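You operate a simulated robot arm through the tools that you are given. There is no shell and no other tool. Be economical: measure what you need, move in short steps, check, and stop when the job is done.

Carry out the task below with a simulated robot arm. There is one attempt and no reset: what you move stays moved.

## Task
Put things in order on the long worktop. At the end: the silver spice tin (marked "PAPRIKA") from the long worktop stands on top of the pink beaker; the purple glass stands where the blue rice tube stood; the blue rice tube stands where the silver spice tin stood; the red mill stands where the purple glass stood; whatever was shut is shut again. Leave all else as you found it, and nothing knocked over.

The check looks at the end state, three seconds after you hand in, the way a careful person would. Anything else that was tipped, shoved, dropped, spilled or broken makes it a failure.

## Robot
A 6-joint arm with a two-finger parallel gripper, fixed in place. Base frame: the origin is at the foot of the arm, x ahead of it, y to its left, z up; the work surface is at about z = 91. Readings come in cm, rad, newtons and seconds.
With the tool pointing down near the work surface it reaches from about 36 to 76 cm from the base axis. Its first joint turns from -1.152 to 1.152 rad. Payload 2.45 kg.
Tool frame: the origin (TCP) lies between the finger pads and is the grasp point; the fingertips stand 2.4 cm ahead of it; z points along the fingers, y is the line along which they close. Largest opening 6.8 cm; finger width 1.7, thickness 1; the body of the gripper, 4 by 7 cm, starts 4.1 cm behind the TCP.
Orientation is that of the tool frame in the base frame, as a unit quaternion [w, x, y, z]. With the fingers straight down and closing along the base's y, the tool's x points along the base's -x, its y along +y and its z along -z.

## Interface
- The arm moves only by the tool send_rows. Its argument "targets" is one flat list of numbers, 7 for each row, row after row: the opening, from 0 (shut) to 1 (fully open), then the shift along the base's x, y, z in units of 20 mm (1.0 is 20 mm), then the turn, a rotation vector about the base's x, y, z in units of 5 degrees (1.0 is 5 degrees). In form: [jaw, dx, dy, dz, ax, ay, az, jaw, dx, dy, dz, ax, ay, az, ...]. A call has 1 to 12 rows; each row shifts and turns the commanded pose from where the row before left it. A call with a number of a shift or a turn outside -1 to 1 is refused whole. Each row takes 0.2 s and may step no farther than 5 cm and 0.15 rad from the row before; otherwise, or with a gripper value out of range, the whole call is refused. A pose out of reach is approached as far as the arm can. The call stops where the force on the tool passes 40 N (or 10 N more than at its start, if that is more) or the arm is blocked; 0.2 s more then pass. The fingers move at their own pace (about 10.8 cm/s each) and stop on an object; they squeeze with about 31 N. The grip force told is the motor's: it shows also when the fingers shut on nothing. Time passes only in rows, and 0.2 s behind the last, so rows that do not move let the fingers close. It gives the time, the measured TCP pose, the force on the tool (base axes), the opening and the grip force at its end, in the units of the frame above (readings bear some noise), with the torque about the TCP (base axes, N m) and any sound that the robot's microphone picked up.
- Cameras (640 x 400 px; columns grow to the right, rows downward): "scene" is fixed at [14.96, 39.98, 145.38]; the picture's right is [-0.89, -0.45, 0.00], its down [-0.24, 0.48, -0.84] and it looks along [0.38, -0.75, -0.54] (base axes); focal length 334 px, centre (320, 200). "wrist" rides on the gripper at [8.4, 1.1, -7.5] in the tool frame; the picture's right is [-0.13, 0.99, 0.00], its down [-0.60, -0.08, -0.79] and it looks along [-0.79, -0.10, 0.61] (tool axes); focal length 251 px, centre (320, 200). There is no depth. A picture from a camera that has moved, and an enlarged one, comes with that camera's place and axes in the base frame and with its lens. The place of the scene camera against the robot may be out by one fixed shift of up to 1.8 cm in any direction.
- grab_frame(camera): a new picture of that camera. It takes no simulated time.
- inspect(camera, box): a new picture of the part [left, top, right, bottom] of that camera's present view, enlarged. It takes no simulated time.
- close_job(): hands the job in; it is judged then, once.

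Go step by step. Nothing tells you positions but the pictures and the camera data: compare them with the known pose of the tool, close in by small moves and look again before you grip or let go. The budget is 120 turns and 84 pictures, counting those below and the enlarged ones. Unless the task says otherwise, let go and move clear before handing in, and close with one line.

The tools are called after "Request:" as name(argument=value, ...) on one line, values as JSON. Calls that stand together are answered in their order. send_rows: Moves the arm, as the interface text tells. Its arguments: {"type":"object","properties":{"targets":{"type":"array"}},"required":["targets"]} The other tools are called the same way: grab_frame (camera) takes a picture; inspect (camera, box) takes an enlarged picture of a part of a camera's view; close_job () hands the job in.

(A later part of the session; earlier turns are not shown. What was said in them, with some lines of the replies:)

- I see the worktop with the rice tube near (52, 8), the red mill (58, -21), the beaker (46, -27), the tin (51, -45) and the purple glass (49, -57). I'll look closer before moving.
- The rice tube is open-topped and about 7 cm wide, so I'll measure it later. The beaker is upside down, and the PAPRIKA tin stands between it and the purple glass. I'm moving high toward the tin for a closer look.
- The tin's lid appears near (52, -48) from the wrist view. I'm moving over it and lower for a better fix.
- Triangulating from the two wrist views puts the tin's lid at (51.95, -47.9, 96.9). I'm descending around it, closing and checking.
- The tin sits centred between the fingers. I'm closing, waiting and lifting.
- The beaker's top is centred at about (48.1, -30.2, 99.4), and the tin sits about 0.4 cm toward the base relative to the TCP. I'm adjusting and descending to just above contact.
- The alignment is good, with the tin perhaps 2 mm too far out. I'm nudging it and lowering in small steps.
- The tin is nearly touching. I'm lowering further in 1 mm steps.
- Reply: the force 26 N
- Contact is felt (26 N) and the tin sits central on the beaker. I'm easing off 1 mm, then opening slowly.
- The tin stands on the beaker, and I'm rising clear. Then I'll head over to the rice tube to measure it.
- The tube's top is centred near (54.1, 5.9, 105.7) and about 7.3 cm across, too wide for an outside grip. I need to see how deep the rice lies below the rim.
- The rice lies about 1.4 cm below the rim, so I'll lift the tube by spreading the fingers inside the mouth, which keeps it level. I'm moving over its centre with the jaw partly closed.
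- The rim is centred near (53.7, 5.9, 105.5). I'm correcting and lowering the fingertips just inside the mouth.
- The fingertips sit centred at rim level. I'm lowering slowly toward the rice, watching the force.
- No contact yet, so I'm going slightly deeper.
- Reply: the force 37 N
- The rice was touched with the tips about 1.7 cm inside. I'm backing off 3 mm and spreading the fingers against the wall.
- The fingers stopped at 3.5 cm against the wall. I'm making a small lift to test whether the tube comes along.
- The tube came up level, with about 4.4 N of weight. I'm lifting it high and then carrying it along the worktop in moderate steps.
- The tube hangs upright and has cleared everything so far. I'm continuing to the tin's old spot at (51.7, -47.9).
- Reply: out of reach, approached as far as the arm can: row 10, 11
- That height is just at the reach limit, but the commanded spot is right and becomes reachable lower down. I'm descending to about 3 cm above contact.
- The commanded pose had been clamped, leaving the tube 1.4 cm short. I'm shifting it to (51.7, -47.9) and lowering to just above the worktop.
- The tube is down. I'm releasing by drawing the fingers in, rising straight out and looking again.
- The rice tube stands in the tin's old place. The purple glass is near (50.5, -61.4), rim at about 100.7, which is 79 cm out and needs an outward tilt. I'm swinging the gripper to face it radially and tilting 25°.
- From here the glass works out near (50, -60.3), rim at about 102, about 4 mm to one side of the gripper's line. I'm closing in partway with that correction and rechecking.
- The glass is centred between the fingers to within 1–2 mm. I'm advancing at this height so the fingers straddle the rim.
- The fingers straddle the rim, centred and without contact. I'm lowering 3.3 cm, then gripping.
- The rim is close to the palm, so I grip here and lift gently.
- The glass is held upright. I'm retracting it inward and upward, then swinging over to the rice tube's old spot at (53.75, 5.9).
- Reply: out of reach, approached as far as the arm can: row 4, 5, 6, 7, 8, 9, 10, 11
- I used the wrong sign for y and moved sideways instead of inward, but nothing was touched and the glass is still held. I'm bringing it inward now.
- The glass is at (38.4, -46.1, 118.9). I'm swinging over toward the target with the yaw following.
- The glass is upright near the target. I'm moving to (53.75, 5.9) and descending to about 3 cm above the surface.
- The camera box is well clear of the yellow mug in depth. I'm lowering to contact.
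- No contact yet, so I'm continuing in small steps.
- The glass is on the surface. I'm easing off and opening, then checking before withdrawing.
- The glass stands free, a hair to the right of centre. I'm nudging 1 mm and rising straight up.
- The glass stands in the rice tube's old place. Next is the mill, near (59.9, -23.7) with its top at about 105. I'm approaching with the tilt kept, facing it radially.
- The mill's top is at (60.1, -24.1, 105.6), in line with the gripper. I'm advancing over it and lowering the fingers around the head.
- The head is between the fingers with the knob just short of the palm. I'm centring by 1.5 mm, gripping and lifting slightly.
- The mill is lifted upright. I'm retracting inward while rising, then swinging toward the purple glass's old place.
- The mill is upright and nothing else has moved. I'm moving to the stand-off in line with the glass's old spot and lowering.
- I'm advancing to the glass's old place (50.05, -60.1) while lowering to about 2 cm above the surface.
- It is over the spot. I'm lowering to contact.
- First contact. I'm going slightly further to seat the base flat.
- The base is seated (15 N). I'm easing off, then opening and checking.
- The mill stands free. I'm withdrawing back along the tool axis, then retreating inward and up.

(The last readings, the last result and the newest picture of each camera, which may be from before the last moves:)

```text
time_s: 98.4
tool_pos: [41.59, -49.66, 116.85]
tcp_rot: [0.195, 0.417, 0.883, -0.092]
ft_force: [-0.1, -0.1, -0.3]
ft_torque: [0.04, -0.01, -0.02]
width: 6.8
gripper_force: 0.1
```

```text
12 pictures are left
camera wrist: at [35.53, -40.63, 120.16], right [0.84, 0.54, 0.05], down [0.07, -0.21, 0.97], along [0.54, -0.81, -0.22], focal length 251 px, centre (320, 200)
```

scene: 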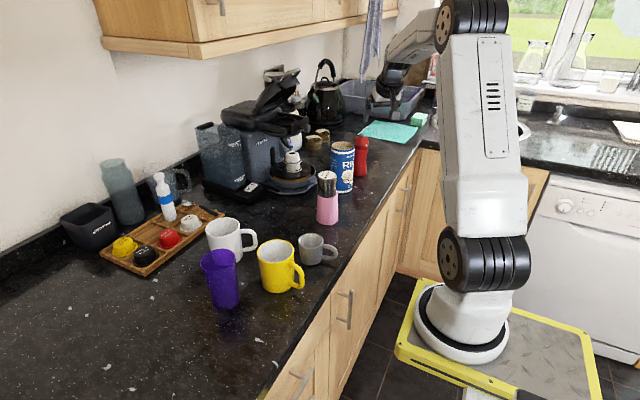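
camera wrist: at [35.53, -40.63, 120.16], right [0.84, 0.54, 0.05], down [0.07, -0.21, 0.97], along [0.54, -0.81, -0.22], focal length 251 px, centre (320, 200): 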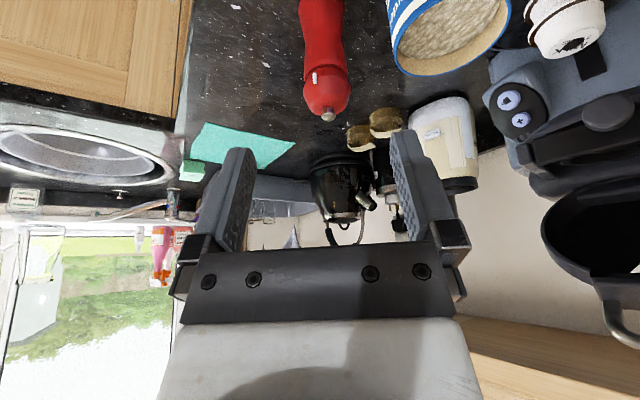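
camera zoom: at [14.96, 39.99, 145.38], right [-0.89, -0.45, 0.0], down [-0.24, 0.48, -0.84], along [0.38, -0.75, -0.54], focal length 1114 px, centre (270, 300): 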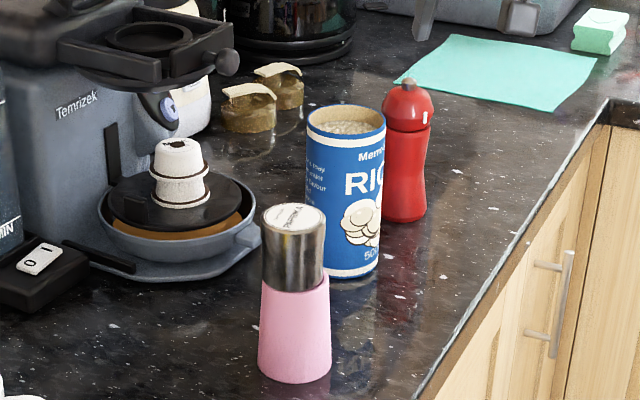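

All four pieces look in place. One last close look at the tin on the beaker.

Request:
inspect(camera="scene", box=[305, 160, 355, 230])

Request:
inspect(camera="scene", box=[180, 200, 340, 320])

```text
5.71 times, centred on (330, 195) of scene
camera zoom: at [14.96, 39.99, 145.38], right [-0.89, -0.45, 0.0], down [-0.24, 0.48, -0.84], along [0.38, -0.75, -0.54], focal length 1909 px, centre (263, 229)
```

zoom: 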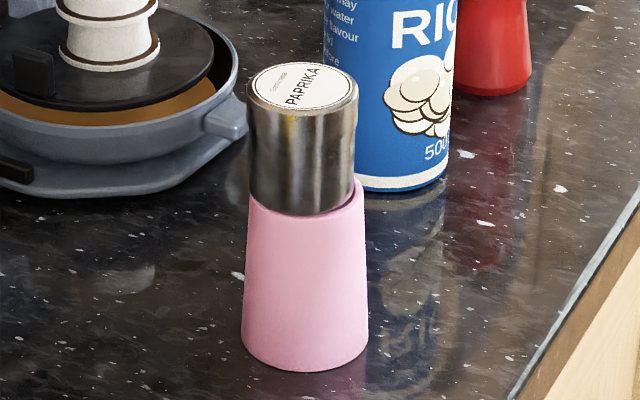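

```text
3.33 times, centred on (260, 260) of scene
camera zoom: at [14.96, 39.99, 145.38], right [-0.89, -0.45, 0.0], down [-0.24, 0.48, -0.84], along [0.38, -0.75, -0.54], focal length 1114 px, centre (520, 0)
```

zoom: 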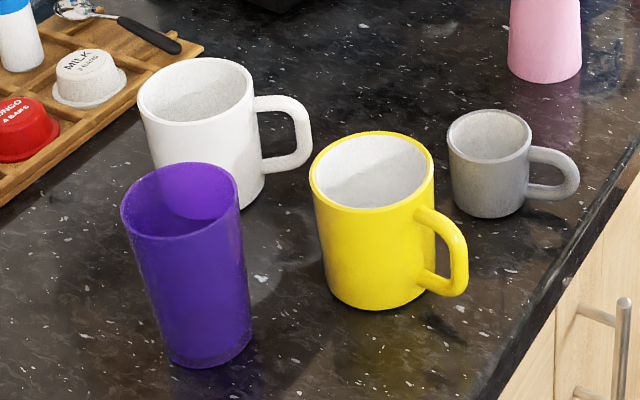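

Everything stands upright where asked, the other items are unmoved, and the gripper is empty and clear. I'm handing in.

Request:
close_job()

```text
The job is handed in.
```

The PAPRIKA tin is on the pink beaker, the purple glass is in the rice tube's place, the rice tube is in the tin's place, and the red mill is in the glass's place. I opened nothing, so there was nothing to shut again.
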